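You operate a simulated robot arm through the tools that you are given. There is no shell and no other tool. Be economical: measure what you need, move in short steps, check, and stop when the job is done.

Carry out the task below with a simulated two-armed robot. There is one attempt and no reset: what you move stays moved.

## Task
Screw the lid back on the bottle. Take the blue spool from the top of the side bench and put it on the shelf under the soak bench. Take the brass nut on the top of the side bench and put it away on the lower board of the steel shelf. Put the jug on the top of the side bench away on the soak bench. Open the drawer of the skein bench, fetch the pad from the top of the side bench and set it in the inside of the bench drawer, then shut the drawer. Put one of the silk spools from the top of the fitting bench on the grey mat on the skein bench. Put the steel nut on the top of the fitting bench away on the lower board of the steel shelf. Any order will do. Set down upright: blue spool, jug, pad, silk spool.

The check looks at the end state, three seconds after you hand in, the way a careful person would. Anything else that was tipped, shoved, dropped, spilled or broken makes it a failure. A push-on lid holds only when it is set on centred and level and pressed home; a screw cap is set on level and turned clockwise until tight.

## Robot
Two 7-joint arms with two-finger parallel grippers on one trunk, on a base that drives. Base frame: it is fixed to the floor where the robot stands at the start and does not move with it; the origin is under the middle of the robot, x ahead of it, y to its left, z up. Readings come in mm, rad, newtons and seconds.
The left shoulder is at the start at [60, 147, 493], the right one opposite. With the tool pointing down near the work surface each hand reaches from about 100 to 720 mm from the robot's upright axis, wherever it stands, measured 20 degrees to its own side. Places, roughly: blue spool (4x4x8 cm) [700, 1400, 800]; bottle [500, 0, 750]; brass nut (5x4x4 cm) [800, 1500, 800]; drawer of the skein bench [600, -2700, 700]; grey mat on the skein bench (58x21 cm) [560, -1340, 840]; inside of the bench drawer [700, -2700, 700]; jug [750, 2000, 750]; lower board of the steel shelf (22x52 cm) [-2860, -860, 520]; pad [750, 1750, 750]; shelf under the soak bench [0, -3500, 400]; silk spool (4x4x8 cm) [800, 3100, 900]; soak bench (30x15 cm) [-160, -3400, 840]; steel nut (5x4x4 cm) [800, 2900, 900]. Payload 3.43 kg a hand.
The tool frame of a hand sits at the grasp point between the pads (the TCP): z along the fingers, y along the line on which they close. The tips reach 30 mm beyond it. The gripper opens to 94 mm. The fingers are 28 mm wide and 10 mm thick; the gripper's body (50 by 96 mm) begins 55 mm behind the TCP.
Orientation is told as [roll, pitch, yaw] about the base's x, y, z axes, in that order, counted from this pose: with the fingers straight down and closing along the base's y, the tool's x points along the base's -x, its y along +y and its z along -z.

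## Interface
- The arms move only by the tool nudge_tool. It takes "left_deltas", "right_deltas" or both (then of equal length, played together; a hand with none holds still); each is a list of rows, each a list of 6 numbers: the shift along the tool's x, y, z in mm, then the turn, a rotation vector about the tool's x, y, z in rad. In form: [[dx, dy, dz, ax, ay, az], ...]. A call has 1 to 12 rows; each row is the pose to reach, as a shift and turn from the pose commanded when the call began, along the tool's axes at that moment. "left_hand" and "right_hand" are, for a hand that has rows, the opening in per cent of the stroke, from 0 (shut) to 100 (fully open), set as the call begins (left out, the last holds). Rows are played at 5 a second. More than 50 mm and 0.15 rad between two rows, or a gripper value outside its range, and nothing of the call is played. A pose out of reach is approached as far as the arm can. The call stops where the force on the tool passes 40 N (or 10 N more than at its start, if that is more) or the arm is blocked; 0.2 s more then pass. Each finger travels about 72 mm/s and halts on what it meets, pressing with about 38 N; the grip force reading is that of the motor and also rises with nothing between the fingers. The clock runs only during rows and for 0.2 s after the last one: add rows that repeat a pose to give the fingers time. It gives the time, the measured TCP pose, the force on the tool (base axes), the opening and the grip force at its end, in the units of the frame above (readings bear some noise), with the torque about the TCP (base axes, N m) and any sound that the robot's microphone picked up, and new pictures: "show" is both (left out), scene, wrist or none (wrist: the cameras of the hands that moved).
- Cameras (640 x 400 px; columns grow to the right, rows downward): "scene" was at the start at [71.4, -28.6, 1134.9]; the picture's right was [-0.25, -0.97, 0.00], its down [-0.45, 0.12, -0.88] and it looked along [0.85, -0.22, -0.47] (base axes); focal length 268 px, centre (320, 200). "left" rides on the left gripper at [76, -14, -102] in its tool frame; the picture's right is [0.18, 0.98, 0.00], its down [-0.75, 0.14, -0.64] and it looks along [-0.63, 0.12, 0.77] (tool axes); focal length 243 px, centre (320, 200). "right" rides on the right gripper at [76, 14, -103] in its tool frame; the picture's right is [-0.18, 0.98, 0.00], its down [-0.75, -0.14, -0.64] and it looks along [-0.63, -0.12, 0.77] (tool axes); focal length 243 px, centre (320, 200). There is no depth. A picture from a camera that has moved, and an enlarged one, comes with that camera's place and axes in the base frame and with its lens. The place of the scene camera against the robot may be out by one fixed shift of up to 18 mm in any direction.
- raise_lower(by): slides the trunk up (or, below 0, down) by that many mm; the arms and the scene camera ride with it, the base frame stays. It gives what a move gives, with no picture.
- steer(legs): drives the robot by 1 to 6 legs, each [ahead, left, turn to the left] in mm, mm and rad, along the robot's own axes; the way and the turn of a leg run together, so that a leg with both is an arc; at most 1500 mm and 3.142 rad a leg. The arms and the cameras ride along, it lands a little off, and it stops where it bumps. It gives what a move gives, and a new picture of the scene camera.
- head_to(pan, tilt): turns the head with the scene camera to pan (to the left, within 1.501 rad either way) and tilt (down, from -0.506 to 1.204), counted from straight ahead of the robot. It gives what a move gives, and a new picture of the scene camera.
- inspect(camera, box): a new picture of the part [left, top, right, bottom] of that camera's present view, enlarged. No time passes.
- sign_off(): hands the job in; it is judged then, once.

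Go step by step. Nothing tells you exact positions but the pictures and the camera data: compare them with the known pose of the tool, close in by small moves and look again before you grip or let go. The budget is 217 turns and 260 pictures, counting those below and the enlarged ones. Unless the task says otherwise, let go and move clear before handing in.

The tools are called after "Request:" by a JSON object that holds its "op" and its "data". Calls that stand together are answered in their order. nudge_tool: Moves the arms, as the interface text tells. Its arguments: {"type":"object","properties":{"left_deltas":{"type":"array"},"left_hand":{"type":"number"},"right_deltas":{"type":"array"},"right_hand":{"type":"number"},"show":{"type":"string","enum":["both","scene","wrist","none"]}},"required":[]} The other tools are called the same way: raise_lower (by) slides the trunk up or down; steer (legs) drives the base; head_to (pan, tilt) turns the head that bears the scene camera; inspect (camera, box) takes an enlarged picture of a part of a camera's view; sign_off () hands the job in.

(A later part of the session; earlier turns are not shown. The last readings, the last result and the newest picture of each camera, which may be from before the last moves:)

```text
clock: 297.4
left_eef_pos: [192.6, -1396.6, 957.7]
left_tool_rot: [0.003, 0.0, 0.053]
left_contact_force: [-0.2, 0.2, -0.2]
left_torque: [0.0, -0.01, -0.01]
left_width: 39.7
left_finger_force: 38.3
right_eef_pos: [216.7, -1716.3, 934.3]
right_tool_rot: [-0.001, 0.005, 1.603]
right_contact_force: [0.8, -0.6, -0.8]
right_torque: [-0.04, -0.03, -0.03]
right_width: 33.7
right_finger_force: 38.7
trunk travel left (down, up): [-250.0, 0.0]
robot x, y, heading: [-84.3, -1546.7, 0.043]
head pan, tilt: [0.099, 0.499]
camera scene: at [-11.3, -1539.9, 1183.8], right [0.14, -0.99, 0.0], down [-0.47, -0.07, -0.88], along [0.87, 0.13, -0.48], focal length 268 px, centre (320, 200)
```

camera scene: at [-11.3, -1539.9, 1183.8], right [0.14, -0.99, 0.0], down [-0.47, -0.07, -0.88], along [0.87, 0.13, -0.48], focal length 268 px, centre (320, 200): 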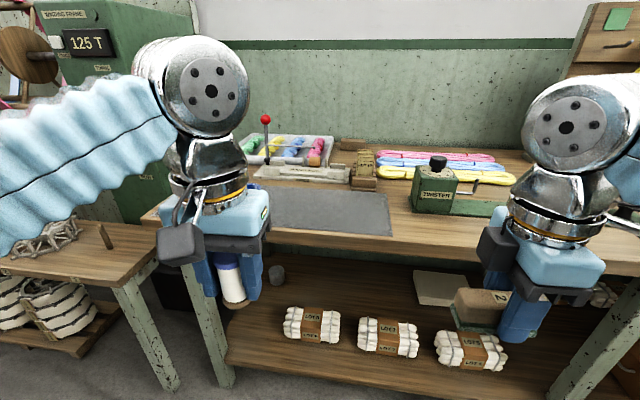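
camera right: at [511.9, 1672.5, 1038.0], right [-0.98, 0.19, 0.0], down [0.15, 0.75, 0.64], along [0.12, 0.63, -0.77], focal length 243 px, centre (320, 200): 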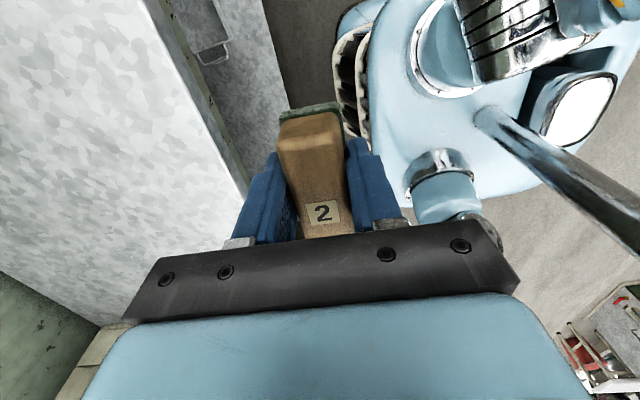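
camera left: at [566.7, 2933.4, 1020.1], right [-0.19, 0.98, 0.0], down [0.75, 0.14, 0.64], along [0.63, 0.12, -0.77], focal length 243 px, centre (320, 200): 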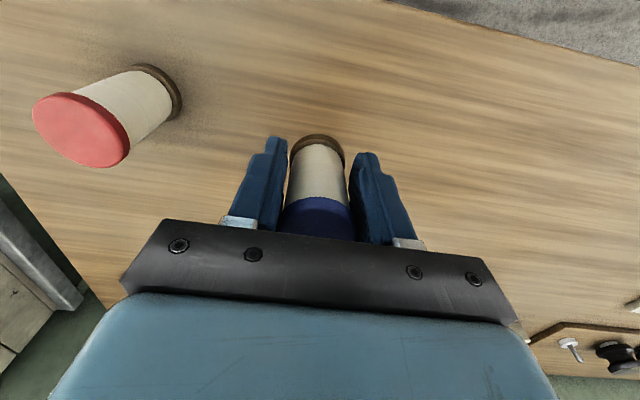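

The grey mat's right part is free. Move up to it.

Request:
{"op": "steer", "data": {"legs": [[150, -75, -0.043]]}}

Request:
{"op": "inspect", "data": {"camera": "left", "box": [0, 0, 640, 400]}}

```text
clock: 298.8
left_eef_pos: [346.2, -1481.1, 957.7]
left_tool_rot: [0.001, 0.0, 0.009]
left_contact_force: [-0.3, 0.8, -0.7]
left_torque: [-0.01, -0.01, 0.03]
left_width: 39.4
left_finger_force: 38.1
right_eef_pos: [357.8, -1800.7, 934.8]
right_tool_rot: [0.0, 0.002, 1.56]
right_contact_force: [0.2, 0.0, -1.5]
right_torque: [-0.01, 0.02, 0.01]
right_width: 33.6
right_finger_force: 37.7
trunk travel left (down, up): [-250.0, 0.0]
robot x, y, heading: [64.7, -1617.4, -0.0]
head pan, tilt: [0.099, 0.499]
camera scene: at [137.5, -1613.6, 1183.8], right [0.1, -0.99, 0.0], down [-0.48, -0.05, -0.88], along [0.87, 0.09, -0.48], focal length 268 px, centre (320, 200)
```

scene: 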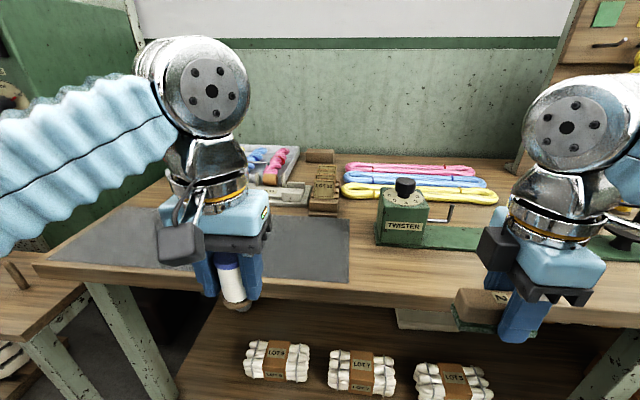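

```text
1.00 times, centred on (320, 200) of left (not enlarged: the box is as wide or as high as the picture)
camera zoom: at [271.9, -1494.8, 1060.1], right [-0.19, 0.98, 0.0], down [0.75, 0.15, 0.64], along [0.63, 0.13, -0.77], focal length 243 px, centre (320, 200)
```

zoom: 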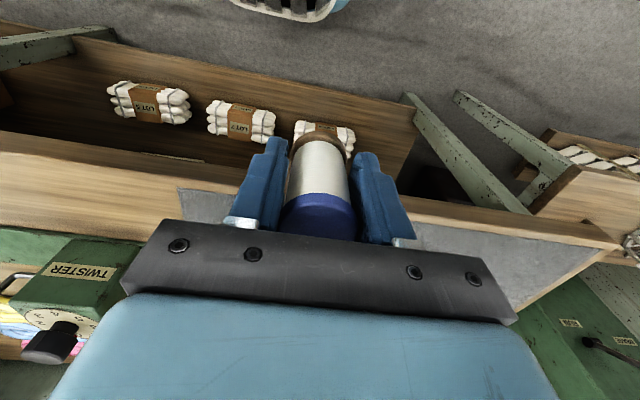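

Request:
{"op": "nudge_tool", "data": {"left_deltas": [[-46, -2, 0, 0, 0, 0], [-92, -4, 0, 0, 0, 0], [-138, -6, 0, 0, 0, 0], [-184, -8, 0, 0, 0, 0], [-226, -10, 0, 0, 0, 0], [-226, -10, 20, 0, 0, 0], [-226, -10, 45, 0, 0, 0], [-226, -10, 45, 0, 0, 0]], "show": "both"}}

```text
clock: 300.6
left_eef_pos: [572.0, -1489.2, 914.5]
left_tool_rot: [0.002, -0.001, 0.01]
left_contact_force: [0.0, 0.2, -0.8]
left_torque: [0.0, 0.05, 0.02]
left_width: 40.0
left_finger_force: 38.1
left hand out of reach, approached as far as the arm can: row 5
right_eef_pos: [356.1, -1799.7, 934.6]
right_tool_rot: [0.001, 0.002, 1.56]
right_contact_force: [-0.4, -0.6, -2.2]
right_torque: [-0.05, -0.01, 0.04]
right_width: 33.9
right_finger_force: 37.8
trunk travel left (down, up): [-250.0, 0.0]
robot x, y, heading: [66.6, -1617.2, -0.001]
head pan, tilt: [0.099, 0.499]
camera scene: at [137.8, -1613.7, 1183.8], right [0.1, -0.99, 0.0], down [-0.48, -0.05, -0.88], along [0.87, 0.09, -0.48], focal length 268 px, centre (320, 200)
camera left: at [497.9, -1503.6, 1016.3], right [-0.19, 0.98, 0.0], down [0.75, 0.15, 0.64], along [0.63, 0.13, -0.77], focal length 243 px, centre (320, 200)
```

scene: 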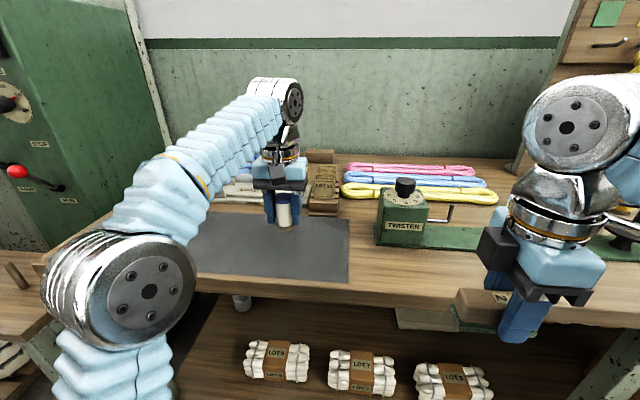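
left: 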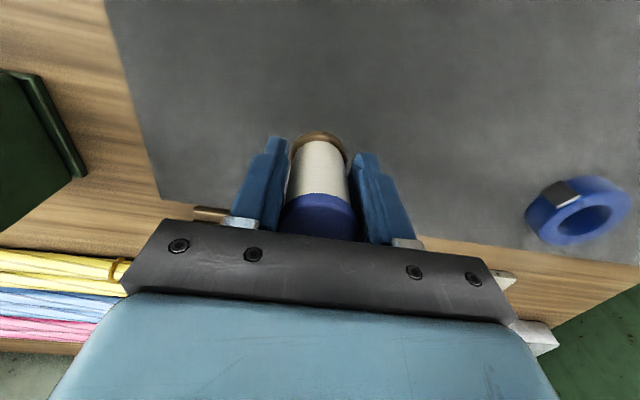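

Request:
{"op": "nudge_tool", "data": {"left_deltas": [[0, 0, 10, 0, 0, 0], [0, 0, 18, 0, 0, 0], [0, 0, 24, 0, 0, 0]], "show": "none"}}

Request:
{"op": "nudge_tool", "data": {"left_deltas": [[0, 0, 2, 0, 0, 0], [0, 0, 4, 0, 0, 0], [0, 0, 6, 0, 0, 0], [0, 0, 8, 0, 0, 0], [0, 0, 10, 0, 0, 0], [0, 0, 12, 0, 0, 0]], "show": "none"}}

Request:
{"op": "inspect", "data": {"camera": "scene", "box": [230, 160, 350, 260]}}

```text
clock: 301.4
left_eef_pos: [572.9, -1488.9, 888.2]
left_tool_rot: [-0.001, 0.001, 0.008]
left_contact_force: [-1.0, -0.1, -1.0]
left_torque: [-0.03, 0.0, 0.0]
left_width: 39.5
left_finger_force: 38.1
right_eef_pos: [356.9, -1801.3, 933.2]
right_tool_rot: [0.001, 0.003, 1.563]
right_contact_force: [-0.7, 0.1, -1.5]
right_torque: [0.01, -0.02, 0.0]
right_width: 33.6
right_finger_force: 38.1
trunk travel left (down, up): [-250.0, 0.0]
robot x, y, heading: [64.1, -1618.1, -0.002]
head pan, tilt: [0.099, 0.499]
```

```text
clock: 302.8
left_eef_pos: [571.8, -1488.6, 881.2]
left_tool_rot: [0.001, -0.005, 0.009]
left_contact_force: [8.7, -0.5, 28.3]
left_torque: [-0.01, -0.17, 0.02]
left_width: 39.6
left_finger_force: 37.8
right_eef_pos: [357.1, -1801.3, 934.6]
right_tool_rot: [-0.001, 0.002, 1.56]
right_contact_force: [-0.2, -0.3, -0.2]
right_torque: [-0.01, 0.01, 0.02]
right_width: 33.9
right_finger_force: 37.8
trunk travel left (down, up): [-250.0, 0.0]
robot x, y, heading: [67.1, -1614.8, 0.007]
head pan, tilt: [0.099, 0.499]
```

```text
4.00 times, centred on (290, 210) of scene
camera zoom: at [136.9, -1614.1, 1184.3], right [0.1, -0.99, 0.0], down [-0.48, -0.05, -0.88], along [0.87, 0.09, -0.48], focal length 1071 px, centre (440, 160)
```

zoom: 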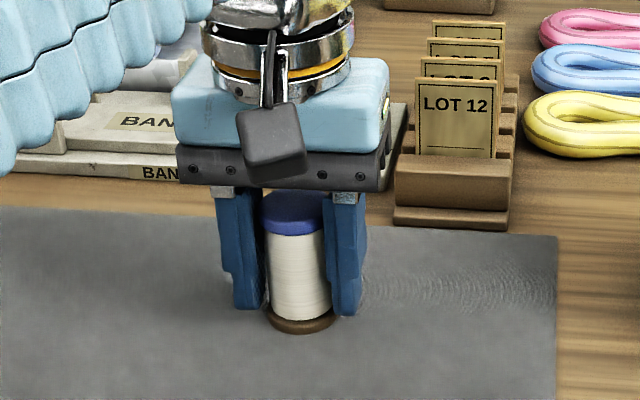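

On the mat. Release and retract.

Request:
{"op": "nudge_tool", "data": {"left_deltas": [[0, 0, -3, 0, 0, 0], [0, 0, -3, 0, 0, 0], [0, 0, -3, 0, 0, 0]], "left_hand": 72, "show": "none"}}

Request:
{"op": "nudge_tool", "data": {"left_deltas": [[40, 0, -5, 0, 0, 0], [80, 0, -20, 0, 0, 0], [120, 0, -50, 0, 0, 0], [160, 0, -70, 0, 0, 0], [205, 0, -80, 0, 0, 0], [240, 0, -80, 0, 0, 0]], "show": "scene"}}

```text
clock: 303.6
left_eef_pos: [572.0, -1488.3, 880.0]
left_tool_rot: [0.003, -0.001, 0.009]
left_contact_force: [-0.1, 0.1, 0.5]
left_torque: [0.01, 0.01, 0.01]
left_width: 67.8
left_finger_force: 0.1
right_eef_pos: [357.4, -1800.8, 934.4]
right_tool_rot: [0.0, 0.003, 1.559]
right_contact_force: [0.3, -0.6, -1.0]
right_torque: [-0.03, 0.01, -0.04]
right_width: 33.8
right_finger_force: 38.1
trunk travel left (down, up): [-250.0, 0.0]
robot x, y, heading: [63.3, -1617.1, -0.004]
head pan, tilt: [0.099, 0.499]
```

```text
clock: 305.0
left_eef_pos: [331.5, -1491.9, 961.5]
left_tool_rot: [0.004, 0.0, 0.009]
left_contact_force: [-0.1, 0.0, 0.2]
left_torque: [-0.02, -0.02, -0.02]
left_width: 67.8
left_finger_force: 0.1
right_eef_pos: [357.7, -1798.7, 935.0]
right_tool_rot: [0.0, 0.004, 1.559]
right_contact_force: [-0.5, -0.1, -1.3]
right_torque: [0.04, 0.02, -0.02]
right_width: 33.9
right_finger_force: 38.1
trunk travel left (down, up): [-250.0, 0.0]
robot x, y, heading: [65.3, -1617.6, 0.001]
head pan, tilt: [0.099, 0.499]
camera scene: at [137.8, -1613.8, 1183.8], right [0.1, -0.99, 0.0], down [-0.48, -0.05, -0.88], along [0.87, 0.09, -0.48], focal length 268 px, centre (320, 200)
```

scene: 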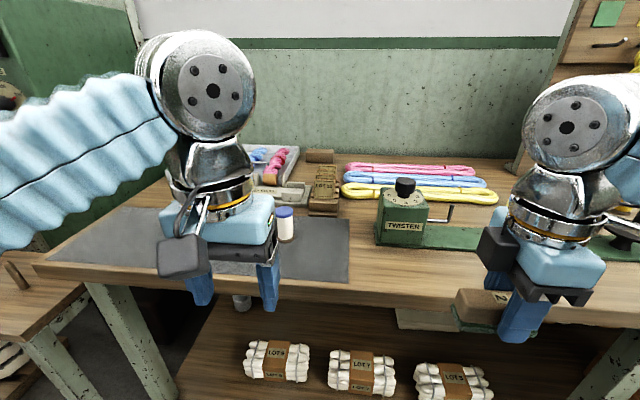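

Silk spool stands on the mat. On to the drawer with the pad.

Request:
{"op": "steer", "data": {"legs": [[-240, 0, 0], [0, -940, 0]]}}

Request:
{"op": "head_to", "data": {"pan": -0.25, "tilt": 0.6}}

```text
clock: 311.3
left_eef_pos: [85.1, -2428.2, 960.7]
left_tool_rot: [0.001, 0.001, -0.005]
left_contact_force: [-0.2, -0.2, 0.0]
left_torque: [-0.01, -0.01, 0.01]
left_width: 67.5
left_finger_force: 0.1
right_eef_pos: [106.9, -2738.2, 935.0]
right_tool_rot: [0.0, 0.004, 1.547]
right_contact_force: [-1.2, -0.3, -0.3]
right_torque: [0.01, -0.02, 0.0]
right_width: 33.8
right_finger_force: 37.6
trunk travel left (down, up): [-250.0, 0.0]
robot x, y, heading: [-181.8, -2550.0, -0.009]
head pan, tilt: [0.099, 0.499]
camera scene: at [-110.8, -2547.5, 1183.8], right [0.09, -1.0, 0.0], down [-0.48, -0.04, -0.88], along [0.87, 0.08, -0.48], focal length 268 px, centre (320, 200)
```

scene: 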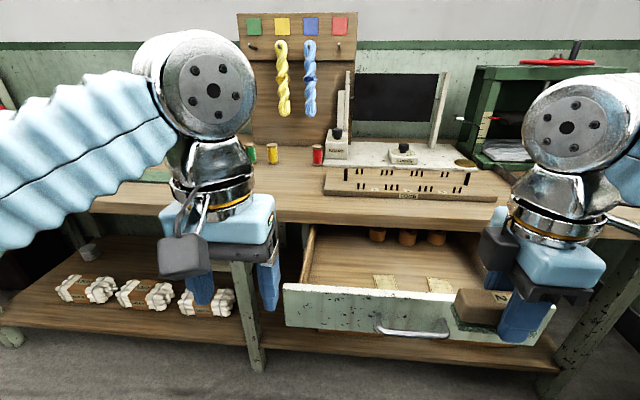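

```text
clock: 312.1
left_eef_pos: [86.4, -2429.0, 960.7]
left_tool_rot: [0.002, -0.001, -0.005]
left_contact_force: [-0.1, -0.4, -0.3]
left_torque: [0.0, 0.04, 0.04]
left_width: 67.7
left_finger_force: 0.2
right_eef_pos: [105.8, -2737.2, 934.9]
right_tool_rot: [0.002, 0.004, 1.548]
right_contact_force: [0.1, 0.2, -0.4]
right_torque: [0.03, 0.0, -0.01]
right_width: 33.8
right_finger_force: 38.2
trunk travel left (down, up): [-250.0, 0.0]
robot x, y, heading: [-184.5, -2549.4, -0.015]
head pan, tilt: [-0.25, 0.6]
camera scene: at [-116.0, -2578.3, 1174.7], right [-0.26, -0.97, 0.0], down [-0.55, 0.15, -0.83], along [0.8, -0.21, -0.56], focal length 268 px, centre (320, 200)
```

scene: 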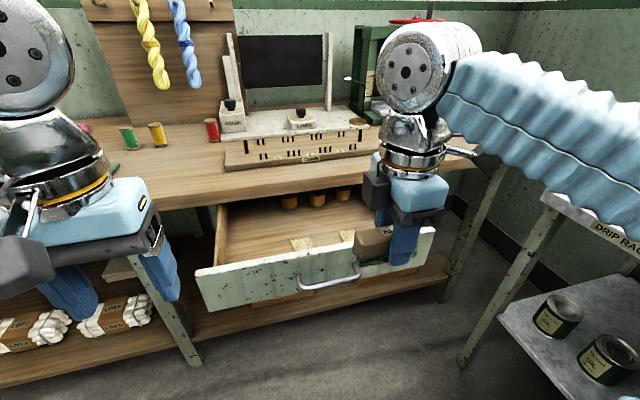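

Request:
{"op": "inspect", "data": {"camera": "scene", "box": [200, 170, 440, 310]}}

```text
2.67 times, centred on (320, 240) of scene
camera zoom: at [-116.0, -2578.3, 1174.7], right [-0.26, -0.97, 0.0], down [-0.55, 0.15, -0.83], along [0.8, -0.21, -0.56], focal length 714 px, centre (320, 93)
```

zoom: 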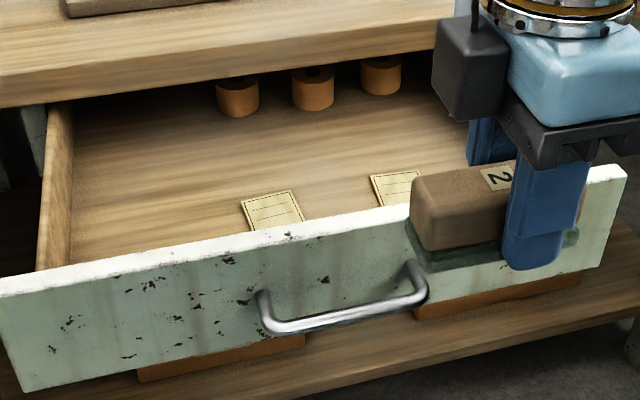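

Cards lie near the drawer front; the left part of the drawer floor is clear. I'll shift the robot and bring the pad to about (345, -2555).

Request:
{"op": "steer", "data": {"legs": [[0, 110, 0.012]]}}

Request:
{"op": "nudge_tool", "data": {"right_deltas": [[-14, -48, 0, 0, 0, 0], [-28, -96, 0, 0, 0, 0], [-42, -144, 0, 0, 0, 0], [-56, -192, 0, 0, 0, 0], [-70, -236, 0, 0, 0, 0], [-70, -236, 0, 0, 0, 0]], "show": "both"}}

```text
clock: 313.3
left_eef_pos: [84.6, -2315.0, 960.5]
left_tool_rot: [0.004, 0.0, 0.009]
left_contact_force: [-0.7, 0.1, 0.3]
left_torque: [0.0, 0.03, 0.0]
left_width: 67.9
left_finger_force: 0.0
right_eef_pos: [109.5, -2624.5, 933.3]
right_tool_rot: [-0.001, 0.001, 1.562]
right_contact_force: [0.7, -0.3, -0.4]
right_torque: [-0.03, 0.0, -0.03]
right_width: 33.5
right_finger_force: 38.0
trunk travel left (down, up): [-250.0, 0.0]
robot x, y, heading: [-185.4, -2442.2, 0.001]
head pan, tilt: [-0.25, 0.6]
camera scene: at [-115.2, -2468.3, 1174.7], right [-0.25, -0.97, 0.0], down [-0.55, 0.14, -0.82], along [0.8, -0.2, -0.57], focal length 268 px, centre (320, 200)
```

scene: 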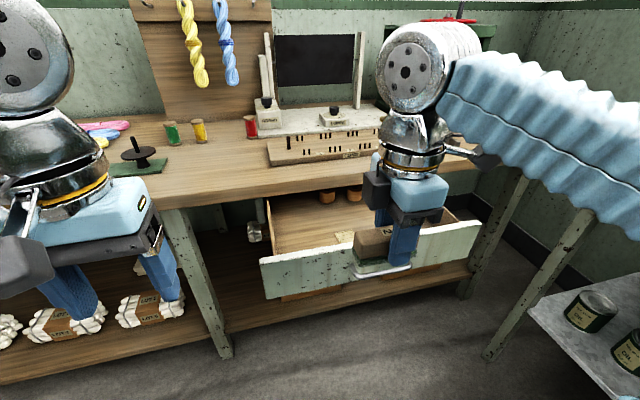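

```text
clock: 314.7
left_eef_pos: [84.8, -2315.1, 960.0]
left_tool_rot: [0.0, -0.001, 0.009]
left_contact_force: [0.9, -0.5, 0.4]
left_torque: [-0.03, -0.01, 0.01]
left_width: 67.7
left_finger_force: 0.2
right_eef_pos: [343.2, -2557.4, 927.4]
right_tool_rot: [0.025, 0.002, 1.557]
right_contact_force: [1.2, 1.0, -0.6]
right_torque: [0.01, -0.01, 0.01]
right_width: 33.6
right_finger_force: 38.2
right hand out of reach, approached as far as the arm can: row 5
trunk travel left (down, up): [-250.0, 0.0]
robot x, y, heading: [-182.5, -2444.5, 0.004]
head pan, tilt: [-0.25, 0.6]
camera scene: at [-114.9, -2467.6, 1174.7], right [-0.25, -0.97, 0.0], down [-0.55, 0.14, -0.82], along [0.8, -0.2, -0.57], focal length 268 px, centre (320, 200)
camera right: at [329.2, -2634.0, 1031.3], right [-0.98, 0.2, 0.02], down [0.17, 0.75, 0.64], along [0.11, 0.63, -0.77], focal length 243 px, centre (320, 200)
```

scene: 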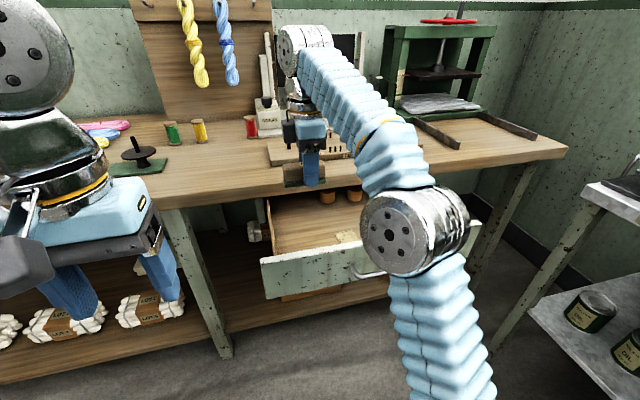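
right: 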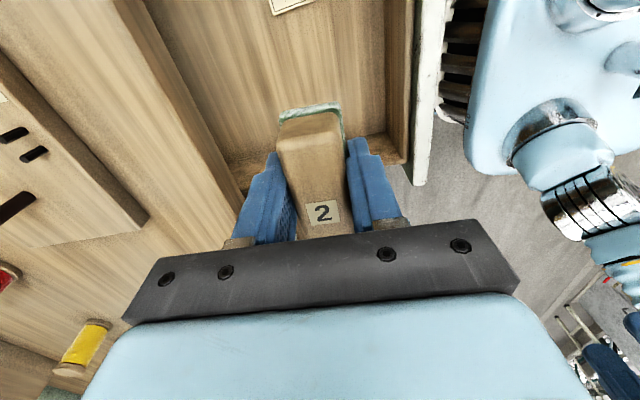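

Over the clear left part of the drawer. Lower in.

Request:
{"op": "nudge_tool", "data": {"right_deltas": [[0, 0, 25, 0, 0.012, 0], [0, 0, 50, 0, 0.025, 0], [0, 0, 75, 0, 0.025, 0], [0, 0, 100, 0, 0.025, 0], [0, 0, 120, 0, 0.025, 0], [0, 0, 135, 0, 0.025, 0]], "show": "wrist"}}

```text
clock: 316.1
left_eef_pos: [84.6, -2316.2, 960.2]
left_tool_rot: [0.003, 0.0, 0.009]
left_contact_force: [0.3, -0.2, 0.2]
left_torque: [0.01, 0.0, -0.01]
left_width: 68.1
left_finger_force: 0.0
right_eef_pos: [347.0, -2556.4, 798.6]
right_tool_rot: [0.001, 0.028, 1.56]
right_contact_force: [-0.2, 0.0, -1.6]
right_torque: [0.04, 0.03, 0.0]
right_width: 34.0
right_finger_force: 37.9
trunk travel left (down, up): [-250.0, 0.0]
robot x, y, heading: [-181.9, -2436.7, 0.002]
head pan, tilt: [-0.25, 0.6]
camera right: at [331.0, -2630.4, 904.3], right [-0.98, 0.19, 0.0], down [0.15, 0.77, 0.62], along [0.12, 0.61, -0.78], focal length 243 px, centre (320, 200)
```

right: 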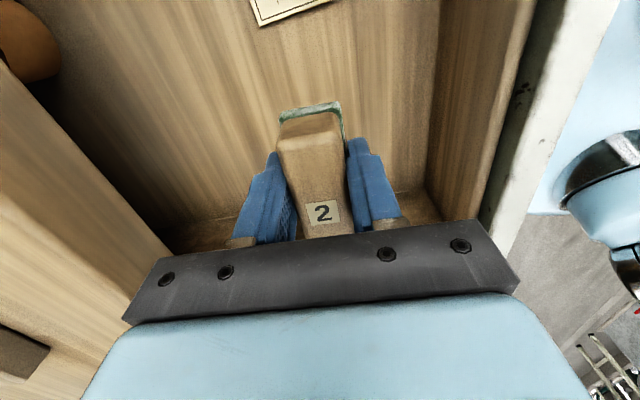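

Request:
{"op": "nudge_tool", "data": {"right_deltas": [[0, 0, 10, 0, -0.028, 0], [0, 0, 20, 0, -0.028, 0], [0, 0, 28, 0, -0.028, 0]], "show": "none"}}

Request:
{"op": "nudge_tool", "data": {"right_deltas": [[0, 0, 3, 0, 0, 0], [0, 0, 6, 0, 0, 0], [0, 0, 9, 0, 0, 0], [0, 0, 11, 0, 0, 0], [0, 0, 13, 0, 0, 0], [0, 0, 15, 0, 0, 0], [0, 0, 17, 0, 0, 0], [0, 0, 19, 0, 0, 0]], "show": "wrist"}}

```text
clock: 316.9
left_eef_pos: [84.6, -2314.6, 961.4]
left_tool_rot: [0.0, 0.0, 0.009]
left_contact_force: [0.6, -0.5, -0.3]
left_torque: [0.0, -0.03, -0.01]
left_width: 67.8
left_finger_force: 0.2
right_eef_pos: [347.2, -2556.9, 770.8]
right_tool_rot: [0.0, 0.001, 1.562]
right_contact_force: [-0.2, 0.6, -0.6]
right_torque: [-0.01, 0.0, 0.02]
right_width: 33.6
right_finger_force: 38.2
trunk travel left (down, up): [-250.0, 0.0]
robot x, y, heading: [-182.5, -2440.4, 0.001]
head pan, tilt: [-0.25, 0.6]
```

```text
clock: 318.7
left_eef_pos: [83.8, -2315.6, 960.2]
left_tool_rot: [0.002, 0.0, 0.009]
left_contact_force: [-0.2, -0.2, 0.1]
left_torque: [0.0, -0.02, -0.03]
left_width: 67.7
left_finger_force: 0.0
right_eef_pos: [346.0, -2558.8, 750.6]
right_tool_rot: [-0.001, 0.001, 1.561]
right_contact_force: [-0.6, -0.4, -0.8]
right_torque: [-0.01, 0.02, -0.01]
right_width: 34.1
right_finger_force: 38.0
trunk travel left (down, up): [-250.0, 0.0]
robot x, y, heading: [-184.5, -2438.0, -0.002]
head pan, tilt: [-0.25, 0.6]
camera right: at [330.1, -2634.1, 855.0], right [-0.98, 0.19, 0.0], down [0.15, 0.75, 0.64], along [0.12, 0.63, -0.77], focal length 243 px, centre (320, 200)
```

right: 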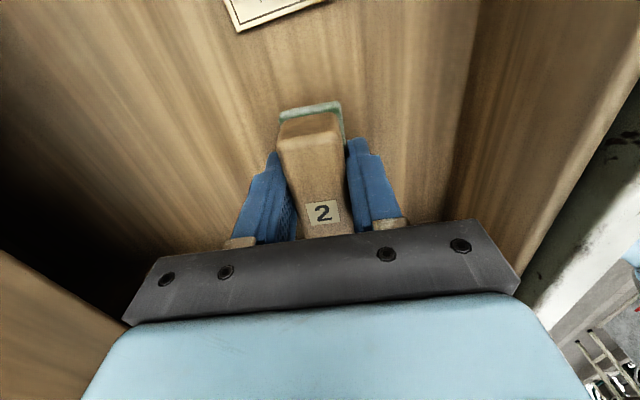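

Request:
{"op": "nudge_tool", "data": {"right_deltas": [[0, 0, 2.5, 0, 0, 0], [0, 0, 5, 0, 0, 0], [0, 0, 7.5, 0, 0, 0], [0, 0, 10, 0, 0, 0], [0, 0, 12.5, 0, 0, 0], [0, 0, 15, 0, 0, 0], [0, 0, 17.5, 0, 0, 0], [0, 0, 20, 0, 0, 0], [0, 0, 22.5, 0, 0, 0], [0, 0, 25, 0, 0, 0]], "show": "none"}}

```text
clock: 320.4
left_eef_pos: [84.0, -2316.2, 960.1]
left_tool_rot: [0.003, 0.001, 0.009]
left_contact_force: [0.1, 0.1, 0.5]
left_torque: [-0.04, 0.01, -0.02]
left_width: 67.6
left_finger_force: 0.1
right_eef_pos: [345.6, -2555.7, 738.6]
right_tool_rot: [-0.009, -0.004, 1.56]
right_contact_force: [0.5, 0.2, 15.2]
right_torque: [-0.36, 0.3, -0.02]
right_width: 34.0
right_finger_force: 37.7
trunk travel left (down, up): [-250.0, 0.0]
robot x, y, heading: [-185.5, -2442.6, 0.001]
head pan, tilt: [-0.25, 0.6]
stopped in row 8 (right hand): the force on the tool passed its limit at 44 N (the readings are from after the stop); the commanded pose is now the measured one
```

Contact with the drawer floor. Release and rise clear.

Request:
{"op": "nudge_tool", "data": {"right_deltas": [[0, 0, -1, 0, 0, 0], [0, 0, -1, 0, 0, 0], [0, 0, -1, 0, 0, 0]], "right_hand": 70, "show": "none"}}

Request:
{"op": "nudge_tool", "data": {"right_deltas": [[0, 0, -25, 0, 0, 0], [0, 0, -60, 0, 0, 0], [0, 0, -100, 0, 0, 0], [0, 0, -140, 0, 0, 0], [0, 40, -170, 0, 0, 0], [0, 85, -180, 0, 0, 0], [0, 130, -180, 0, 0, 0], [0, 175, -180, 0, 0, 0], [0, 215, -180, 0, 0, 0]], "show": "scene"}}

```text
clock: 321.2
left_eef_pos: [83.6, -2314.9, 961.2]
left_tool_rot: [0.001, -0.002, 0.01]
left_contact_force: [0.2, 0.4, -0.4]
left_torque: [0.03, 0.01, 0.0]
left_width: 67.9
left_finger_force: 0.0
right_eef_pos: [347.1, -2557.2, 738.8]
right_tool_rot: [-0.006, -0.001, 1.561]
right_contact_force: [-0.1, -3.2, 17.1]
right_torque: [-0.26, 0.67, 0.16]
right_width: 66.1
right_finger_force: 0.4
trunk travel left (down, up): [-250.0, 0.0]
robot x, y, heading: [-183.3, -2439.6, 0.003]
head pan, tilt: [-0.25, 0.6]
```

```text
clock: 323.2
left_eef_pos: [83.9, -2315.6, 961.0]
left_tool_rot: [0.004, 0.0, 0.007]
left_contact_force: [0.4, 0.1, -0.4]
left_torque: [0.03, 0.05, -0.01]
left_width: 67.6
left_finger_force: 0.1
right_eef_pos: [131.6, -2556.5, 914.9]
right_tool_rot: [-0.007, 0.0, 1.563]
right_contact_force: [0.2, -0.1, 0.3]
right_torque: [0.02, 0.03, -0.02]
right_width: 65.7
right_finger_force: 0.0
trunk travel left (down, up): [-250.0, 0.0]
robot x, y, heading: [-181.3, -2439.6, -0.001]
head pan, tilt: [-0.25, 0.6]
camera scene: at [-115.0, -2468.0, 1174.7], right [-0.25, -0.97, 0.0], down [-0.55, 0.14, -0.82], along [0.8, -0.2, -0.57], focal length 268 px, centre (320, 200)
```

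scene: 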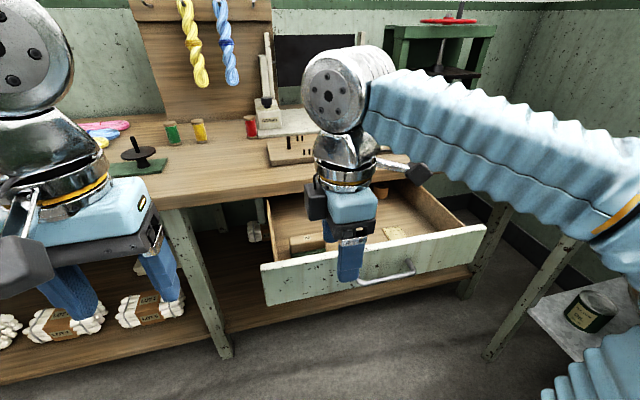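

Pad is in. Now back off a little and set the right hand, closed and pointing forward, to push the drawer shut beside the handle.

Request:
{"op": "steer", "data": {"legs": [[-150, 0, 0]]}}

Request:
{"op": "nudge_tool", "data": {"right_deltas": [[0, 0, 0, 0, 0, 0.13], [0, 0, 0, 0, 0, 0.26], [0, 0, 0, 0, 0, 0.39], [0, 0, 0, 0, 0, 0.52], [0, 0, 0, 0, 0, 0.65], [0, 0, 0, 0, 0, 0.78], [0, 0, 0, 0, 0, 0.91], [0, 0, 0, 0, 0, 1.04], [0, 0, 0, 0, 0, 1.17], [0, 0, 0, 0, 0, 1.3], [0, 0, 0, 0, 0, 1.43], [0, 0, 0, 0, 0, 1.563]], "right_hand": 0, "show": "none"}}

Request:
{"op": "nudge_tool", "data": {"right_deltas": [[-12, -8, 15, 0, -0.13, 0], [-24, -15, 30, 0, -0.26, 0], [-36, -22, 48, 0, -0.39, 0], [-48, -29, 66, 0, -0.52, 0], [-58, -36, 84, 0, -0.65, 0], [-68, -43, 102, 0, -0.78, 0], [-76, -50, 120, 0, -0.91, 0], [-84, -55, 136, 0, -1.04, 0], [-88, -55, 147, 0, -1.17, 0]], "show": "both"}}

```text
clock: 324.6
left_eef_pos: [-64.5, -2315.7, 960.8]
left_tool_rot: [0.002, 0.0, 0.009]
left_contact_force: [1.4, -0.2, 0.5]
left_torque: [-0.02, -0.02, 0.01]
left_width: 67.5
left_finger_force: 0.1
right_eef_pos: [-18.0, -2557.6, 915.7]
right_tool_rot: [-0.004, -0.003, 1.562]
right_contact_force: [0.3, -0.5, 0.7]
right_torque: [-0.03, -0.03, 0.0]
right_width: 65.8
right_finger_force: 0.1
trunk travel left (down, up): [-250.0, 0.0]
robot x, y, heading: [-332.2, -2439.2, -0.003]
head pan, tilt: [-0.25, 0.6]
camera scene: at [-264.0, -2468.3, 1174.7], right [-0.25, -0.97, 0.0], down [-0.55, 0.14, -0.82], along [0.8, -0.2, -0.57], focal length 268 px, centre (320, 200)
```

scene: 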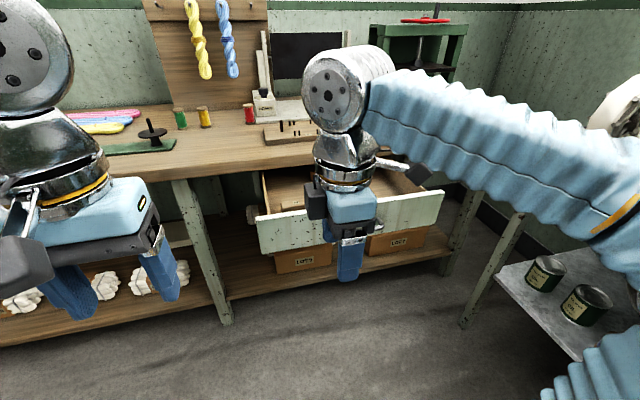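

```text
clock: 327.2
left_eef_pos: [-64.2, -2315.7, 960.3]
left_tool_rot: [0.003, -0.001, 0.007]
left_contact_force: [-0.3, -0.4, 0.5]
left_torque: [-0.02, 0.03, -0.01]
left_width: 67.6
left_finger_force: 0.2
right_eef_pos: [-17.1, -2557.1, 915.2]
right_tool_rot: [0.002, -0.005, -0.004]
right_contact_force: [0.0, 0.1, 0.3]
right_torque: [0.0, -0.02, 0.03]
right_width: 0.0
right_finger_force: 32.8
trunk travel left (down, up): [-250.0, 0.0]
robot x, y, heading: [-332.9, -2438.1, -0.0]
head pan, tilt: [-0.25, 0.6]
```

```text
clock: 329.2
left_eef_pos: [-64.4, -2314.9, 959.5]
left_tool_rot: [0.001, 0.0, 0.007]
left_contact_force: [-0.3, -0.7, -0.3]
left_torque: [-0.01, -0.02, 0.0]
left_width: 67.4
left_finger_force: 0.0
right_eef_pos: [91.7, -2609.2, 794.3]
right_tool_rot: [-0.007, -1.138, -0.003]
right_contact_force: [0.5, 0.8, 0.4]
right_torque: [0.02, 0.04, -0.02]
right_width: 0.0
right_finger_force: 33.3
right hand out of reach, approached as far as the arm can: row 8, 9
trunk travel left (down, up): [-250.0, 0.0]
robot x, y, heading: [-333.5, -2442.0, -0.001]
head pan, tilt: [-0.25, 0.6]
camera scene: at [-264.4, -2468.3, 1174.7], right [-0.25, -0.97, 0.0], down [-0.55, 0.14, -0.83], along [0.8, -0.2, -0.56], focal length 268 px, centre (320, 200)
camera right: at [-33.5, -2594.0, 768.8], right [0.09, 0.98, 0.16], down [-0.27, -0.14, 0.95], along [0.96, -0.13, 0.25], focal length 243 px, centre (320, 200)
```

scene: 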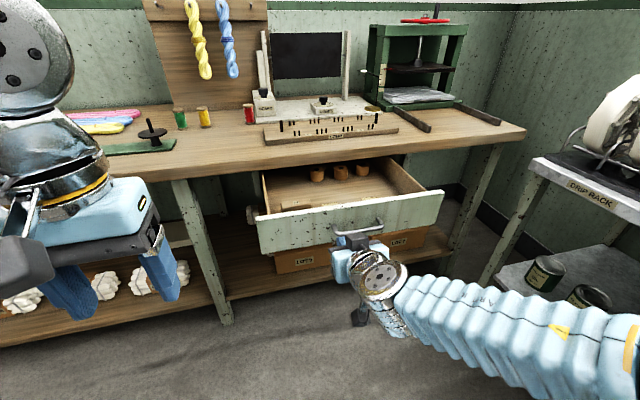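
right: 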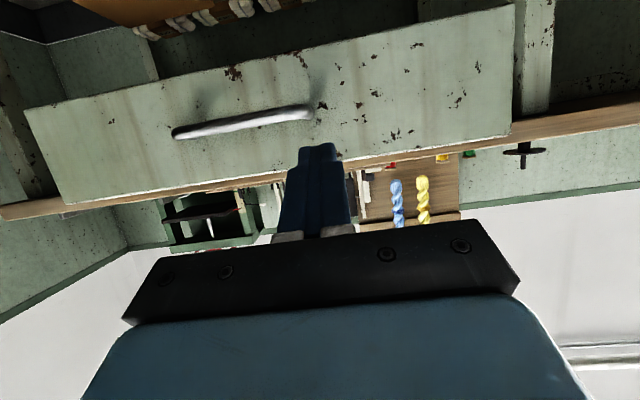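

Request:
{"op": "raise_lower", "data": {"by": -42}}

Request:
{"op": "nudge_tool", "data": {"right_deltas": [[0, 10, 0, 0, 0, 0], [0, 18, 0, 0, 0, 0], [0, 18, 0, 0, 0, 0]], "show": "none"}}

Request:
{"op": "steer", "data": {"legs": [[140, 0, 0]]}}

```text
clock: 330.0
left_eef_pos: [-64.5, -2316.1, 918.5]
left_tool_rot: [0.003, -0.001, 0.008]
left_contact_force: [-0.2, 0.2, 0.9]
left_torque: [0.01, 0.0, -0.02]
left_width: 67.8
left_finger_force: 0.0
right_eef_pos: [92.7, -2609.2, 751.8]
right_tool_rot: [-0.007, -1.14, -0.004]
right_contact_force: [-0.2, 0.5, -0.4]
right_torque: [0.0, 0.0, 0.01]
right_width: 0.0
right_finger_force: 32.7
trunk travel left (down, up): [-208.0, 42.0]
robot x, y, heading: [-333.2, -2441.4, -0.001]
head pan, tilt: [-0.25, 0.6]
```

```text
clock: 330.8
left_eef_pos: [-63.8, -2315.1, 917.5]
left_tool_rot: [0.003, 0.0, 0.006]
left_contact_force: [-0.2, 1.0, -0.3]
left_torque: [-0.02, 0.01, 0.01]
left_width: 68.0
left_finger_force: 0.0
right_eef_pos: [93.2, -2589.9, 753.0]
right_tool_rot: [-0.008, -1.139, -0.002]
right_contact_force: [0.0, 0.2, -0.2]
right_torque: [-0.02, 0.0, 0.02]
right_width: 0.0
right_finger_force: 33.5
trunk travel left (down, up): [-208.0, 42.0]
robot x, y, heading: [-333.6, -2443.4, -0.001]
head pan, tilt: [-0.25, 0.6]
```

```text
clock: 332.2
left_eef_pos: [80.2, -2316.3, 918.3]
left_tool_rot: [0.002, 0.001, 0.007]
left_contact_force: [0.1, 0.0, 1.1]
left_torque: [0.01, 0.01, -0.03]
left_width: 67.7
left_finger_force: 0.1
right_eef_pos: [237.7, -2590.1, 752.2]
right_tool_rot: [-0.007, -1.139, -0.006]
right_contact_force: [0.3, -0.3, -0.3]
right_torque: [-0.03, 0.02, -0.03]
right_width: 0.0
right_finger_force: 32.9
trunk travel left (down, up): [-208.0, 42.0]
robot x, y, heading: [-187.3, -2443.1, 0.0]
head pan, tilt: [-0.25, 0.6]
camera scene: at [-120.1, -2468.2, 1132.7], right [-0.25, -0.97, 0.0], down [-0.55, 0.14, -0.83], along [0.8, -0.2, -0.56], focal length 268 px, centre (320, 200)
```

scene: 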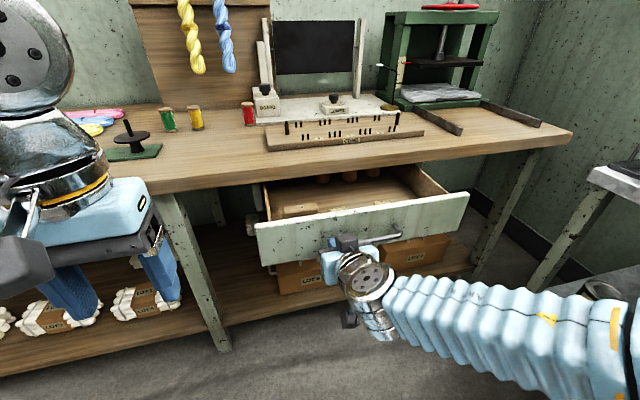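

Request:
{"op": "steer", "data": {"legs": [[200, 0, 0]]}}

```text
clock: 333.9
left_eef_pos: [275.7, -2315.5, 919.0]
left_tool_rot: [0.003, 0.0, 0.007]
left_contact_force: [-0.8, 0.1, 0.0]
left_torque: [-0.04, 0.01, -0.02]
left_width: 67.4
left_finger_force: 0.1
right_eef_pos: [432.7, -2589.5, 751.9]
right_tool_rot: [-0.007, -1.14, -0.005]
right_contact_force: [-7.3, -0.2, 1.9]
right_torque: [0.04, -0.08, 0.0]
right_width: 0.2
right_finger_force: 32.8
trunk travel left (down, up): [-208.0, 42.0]
robot x, y, heading: [9.2, -2439.0, 0.001]
head pan, tilt: [-0.25, 0.6]
stopped in leg 1: the force on the tool passed its limit at 279 N (the readings are from after the stop); the commanded pose is now the measured one
camera scene: at [76.1, -2468.0, 1132.7], right [-0.25, -0.97, 0.0], down [-0.55, 0.14, -0.83], along [0.8, -0.2, -0.56], focal length 268 px, centre (320, 200)
```

scene: 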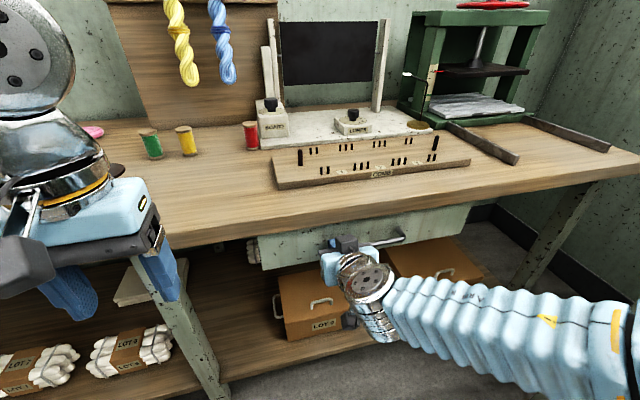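

Drawer shut. Back away and fold the right hand.

Request:
{"op": "steer", "data": {"legs": [[-400, 0, 0]]}}

Request:
{"op": "nudge_tool", "data": {"right_deltas": [[0, 0, -15, 0, 0.14, 0], [0, 0, -30, 0, 0.28, 0], [10, 0, -50, 0, 0.42, 0], [20, 0, -70, 0, 0.56, 0], [20, 0, -90, 0, 0.7, 0], [20, 0, -110, 0, 0.84, 0], [20, 0, -130, 0, 0.98, 0], [20, 0, -150, 0, 1.14, 0]], "right_hand": 80, "show": "none"}}

Request:
{"op": "raise_lower", "data": {"by": 42}}

```text
clock: 336.3
left_eef_pos: [-117.1, -2315.0, 918.2]
left_tool_rot: [0.004, 0.003, 0.009]
left_contact_force: [-1.0, 0.7, -0.9]
left_torque: [-0.01, 0.0, 0.03]
left_width: 67.6
left_finger_force: 0.0
right_eef_pos: [38.8, -2591.0, 750.7]
right_tool_rot: [-0.007, -1.137, -0.004]
right_contact_force: [0.1, 0.3, 0.6]
right_torque: [0.04, 0.01, 0.0]
right_width: 0.0
right_finger_force: 33.2
trunk travel left (down, up): [-208.0, 42.0]
robot x, y, heading: [-388.2, -2440.6, -0.002]
head pan, tilt: [-0.25, 0.6]
camera scene: at [-318.2, -2468.4, 1132.7], right [-0.25, -0.97, 0.0], down [-0.55, 0.14, -0.82], along [0.8, -0.2, -0.57], focal length 268 px, centre (320, 200)
```

scene: 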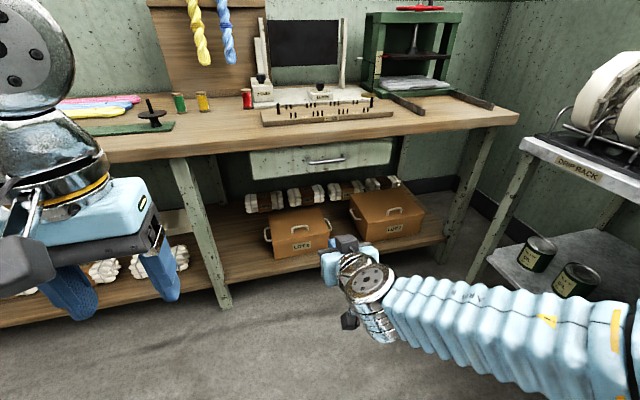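

```text
refused: row 8 steps farther than a row can; nothing moved
```

```text
clock: 337.2
left_eef_pos: [-116.9, -2316.2, 959.9]
left_tool_rot: [0.002, 0.003, 0.008]
left_contact_force: [-0.7, -0.5, -0.2]
left_torque: [0.02, 0.02, 0.02]
left_width: 67.7
left_finger_force: 0.0
right_eef_pos: [37.2, -2590.6, 792.5]
right_tool_rot: [-0.006, -1.138, -0.005]
right_contact_force: [0.7, 0.4, 0.3]
right_torque: [0.03, 0.02, -0.04]
right_width: 0.0
right_finger_force: 33.0
trunk travel left (down, up): [-250.0, 0.0]
robot x, y, heading: [-382.5, -2441.9, -0.002]
head pan, tilt: [-0.25, 0.6]
```

Drawer is shut. Next the two nuts: fold, drive to the side bench for the brass nut.

Request:
{"op": "nudge_tool", "data": {"right_deltas": [[-22, 0, -30, 0, 0.06, 0], [-44, 0, -60, 0, 0.12, 0], [-66, 0, -90, 0, 0.18, 0], [-88, 0, -118, 0, 0.24, 0]], "right_hand": 85, "show": "none"}}

Request:
{"op": "steer", "data": {"legs": [[0, 1500, 0], [0, 1500, -0.01], [0, 1050, -0.01], [420, 0, 0]]}}

```text
clock: 338.2
left_eef_pos: [-118.6, -2317.1, 958.9]
left_tool_rot: [0.003, 0.001, 0.008]
left_contact_force: [0.9, 0.4, 0.2]
left_torque: [0.01, -0.01, 0.01]
left_width: 67.9
left_finger_force: 0.1
right_eef_pos: [-33.4, -2589.9, 923.1]
right_tool_rot: [-0.005, -0.896, -0.007]
right_contact_force: [0.1, 0.0, -0.3]
right_torque: [0.02, 0.0, -0.01]
right_width: 79.8
right_finger_force: 0.1
trunk travel left (down, up): [-250.0, 0.0]
robot x, y, heading: [-385.7, -2441.1, -0.002]
head pan, tilt: [-0.25, 0.6]
```

```text
clock: 359.9
left_eef_pos: [272.0, 1763.7, 959.3]
left_tool_rot: [0.004, 0.002, 0.02]
left_contact_force: [-0.1, -0.5, 0.2]
left_torque: [0.0, -0.04, 0.01]
left_width: 67.9
left_finger_force: 0.1
right_eef_pos: [361.0, 1491.1, 924.2]
right_tool_rot: [-0.005, -0.898, 0.004]
right_contact_force: [0.3, -0.7, -0.1]
right_torque: [-0.05, 0.02, 0.0]
right_width: 80.1
right_finger_force: 0.1
trunk travel left (down, up): [-250.0, 0.0]
robot x, y, heading: [5.3, 1632.5, 0.011]
head pan, tilt: [-0.25, 0.6]
camera scene: at [74.5, 1608.5, 1174.7], right [-0.24, -0.97, 0.0], down [-0.55, 0.13, -0.83], along [0.8, -0.2, -0.56], focal length 268 px, centre (320, 200)
```

scene: 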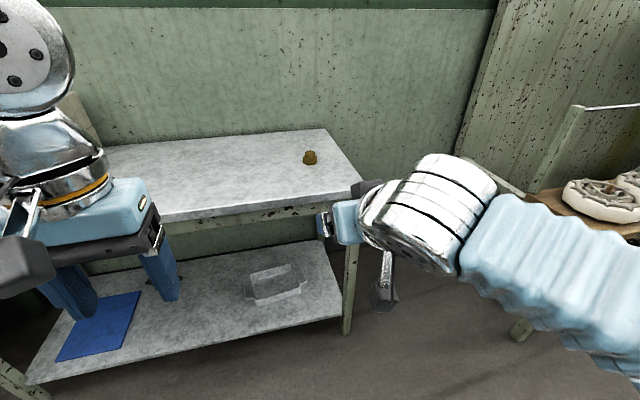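

Request:
{"op": "steer", "data": {"legs": [[255, 0, -0.011]]}}

Request:
{"op": "inspect", "data": {"camera": "right", "box": [0, 0, 640, 400]}}

```text
clock: 361.8
left_eef_pos: [535.9, 1761.4, 960.8]
left_tool_rot: [0.005, -0.001, 0.006]
left_contact_force: [-0.3, 0.1, 0.5]
left_torque: [0.0, -0.01, 0.0]
left_width: 67.6
left_finger_force: 0.1
right_eef_pos: [620.6, 1486.9, 923.3]
right_tool_rot: [-0.005, -0.897, -0.011]
right_contact_force: [-0.5, 0.2, -0.1]
right_torque: [0.02, 0.02, 0.0]
right_width: 80.1
right_finger_force: 0.0
trunk travel left (down, up): [-250.0, 0.0]
robot x, y, heading: [265.8, 1635.0, -0.001]
head pan, tilt: [-0.25, 0.6]
camera scene: at [335.8, 1609.1, 1174.7], right [-0.25, -0.97, 0.0], down [-0.55, 0.14, -0.83], along [0.8, -0.21, -0.56], focal length 268 px, centre (320, 200)
```

scene: 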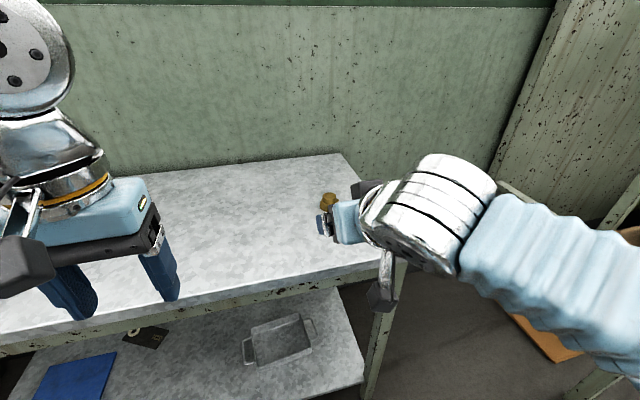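

```text
1.00 times, centred on (320, 200) of right (not enlarged: the box is as wide or as high as the picture)
camera zoom: at [491.4, 1503.0, 929.0], right [0.13, 0.98, 0.14], down [-0.04, -0.14, 0.99], along [0.99, -0.13, 0.02], focal length 243 px, centre (320, 200)
```

zoom: 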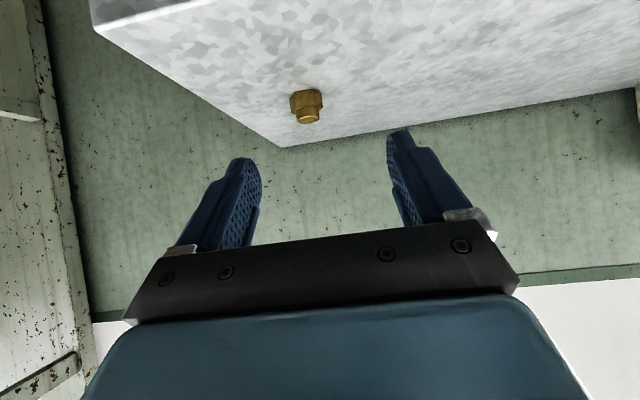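

Request:
{"op": "nudge_tool", "data": {"right_deltas": [[-11, -8, 40, 0, 0, 0], [-22, -15, 80, 0, 0, 0], [-34, -23, 120, 0, 0, 0], [-45, -30, 160, 0, 0, 0], [-45, -30, 160, 0, 0, 0]], "right_hand": 85, "show": "wrist"}}

```text
clock: 363.0
left_eef_pos: [537.0, 1760.7, 959.5]
left_tool_rot: [0.003, 0.001, 0.005]
left_contact_force: [0.3, 0.1, -0.1]
left_torque: [0.02, 0.01, 0.04]
left_width: 67.8
left_finger_force: 0.1
right_eef_pos: [773.7, 1454.7, 859.5]
right_tool_rot: [-0.004, -0.899, -0.011]
right_contact_force: [0.3, 0.9, 0.9]
right_torque: [-0.05, -0.02, 0.01]
right_width: 79.9
right_finger_force: 0.0
trunk travel left (down, up): [-250.0, 0.0]
robot x, y, heading: [270.0, 1638.0, -0.0]
head pan, tilt: [-0.25, 0.6]
camera right: at [645.4, 1469.7, 864.7], right [0.13, 0.98, 0.14], down [-0.04, -0.14, 0.99], along [0.99, -0.13, 0.02], focal length 243 px, centre (320, 200)
```

right: 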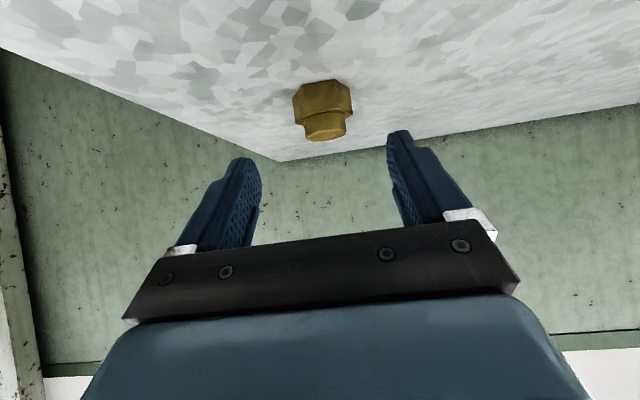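

Request:
{"op": "nudge_tool", "data": {"right_deltas": [[0, 1, 25, 0, 0, 0], [1, 1, 50, 0, 0, 0], [2, 1, 64, 0, 0, 0], [2, 1, 70, 0, 0, 0]], "right_hand": 85, "show": "wrist"}}

```text
clock: 364.0
left_eef_pos: [536.3, 1761.3, 961.3]
left_tool_rot: [0.004, 0.001, 0.006]
left_contact_force: [0.3, 0.2, 0.3]
left_torque: [-0.01, 0.01, 0.02]
left_width: 67.7
left_finger_force: 0.1
right_eef_pos: [826.2, 1454.3, 815.3]
right_tool_rot: [-0.004, -0.898, -0.008]
right_contact_force: [-0.5, 1.3, -0.2]
right_torque: [0.02, 0.01, -0.02]
right_width: 80.0
right_finger_force: 0.1
trunk travel left (down, up): [-250.0, 0.0]
robot x, y, heading: [267.1, 1637.7, -0.002]
head pan, tilt: [-0.25, 0.6]
camera right: at [697.7, 1470.3, 819.6], right [0.13, 0.98, 0.14], down [-0.04, -0.14, 0.99], along [0.99, -0.13, 0.02], focal length 243 px, centre (320, 200)
```

right: 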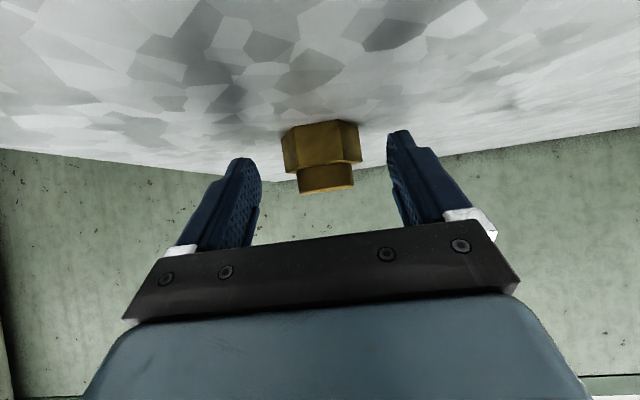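

Request:
{"op": "nudge_tool", "data": {"right_deltas": [[-2, 0, 5, 0, 0, 0], [-5, 0, 12, 0, 0, 0], [-5, 0, 12, 0, 0, 0]], "show": "none"}}

Request:
{"op": "nudge_tool", "data": {"right_deltas": [[0, 0, 0, 0, 0, 0], [0, 0, 0, 0, 0, 0], [0, 0, 0, 0, 0, 0], [0, 0, 0, 0, 0, 0]], "right_hand": 0, "show": "wrist"}}

```text
clock: 364.8
left_eef_pos: [535.3, 1760.5, 959.9]
left_tool_rot: [0.002, 0.001, 0.005]
left_contact_force: [0.0, -0.2, 0.6]
left_torque: [0.01, -0.03, -0.01]
left_width: 67.8
left_finger_force: 0.0
right_eef_pos: [838.3, 1456.5, 810.9]
right_tool_rot: [-0.004, -0.898, -0.01]
right_contact_force: [0.1, 0.1, -0.4]
right_torque: [-0.03, -0.02, -0.03]
right_width: 79.9
right_finger_force: 0.1
trunk travel left (down, up): [-250.0, 0.0]
robot x, y, heading: [267.5, 1639.5, -0.002]
head pan, tilt: [-0.25, 0.6]
```

```text
clock: 365.8
left_eef_pos: [537.1, 1761.4, 959.3]
left_tool_rot: [0.002, 0.001, 0.003]
left_contact_force: [0.4, -0.5, 0.1]
left_torque: [0.0, 0.02, -0.01]
left_width: 67.9
left_finger_force: 0.1
right_eef_pos: [837.5, 1455.4, 811.2]
right_tool_rot: [-0.004, -0.898, -0.01]
right_contact_force: [0.4, 0.7, 1.4]
right_torque: [0.04, -0.02, 0.01]
right_width: 44.6
right_finger_force: 38.4
trunk travel left (down, up): [-250.0, 0.0]
robot x, y, heading: [267.7, 1638.1, 0.0]
head pan, tilt: [-0.25, 0.6]
camera right: at [709.7, 1470.7, 816.3], right [0.13, 0.98, 0.14], down [-0.04, -0.14, 0.99], along [0.99, -0.13, 0.02], focal length 243 px, centre (320, 200)
```

right: 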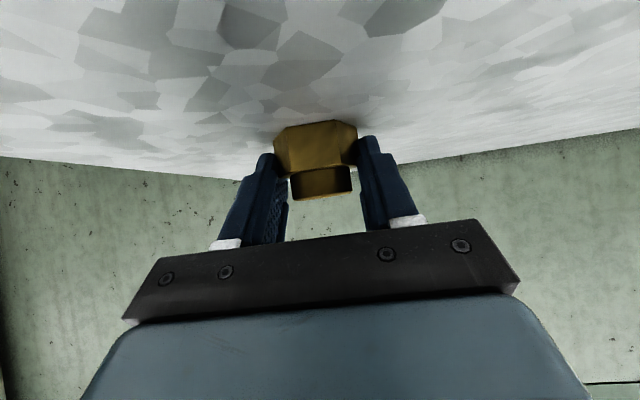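

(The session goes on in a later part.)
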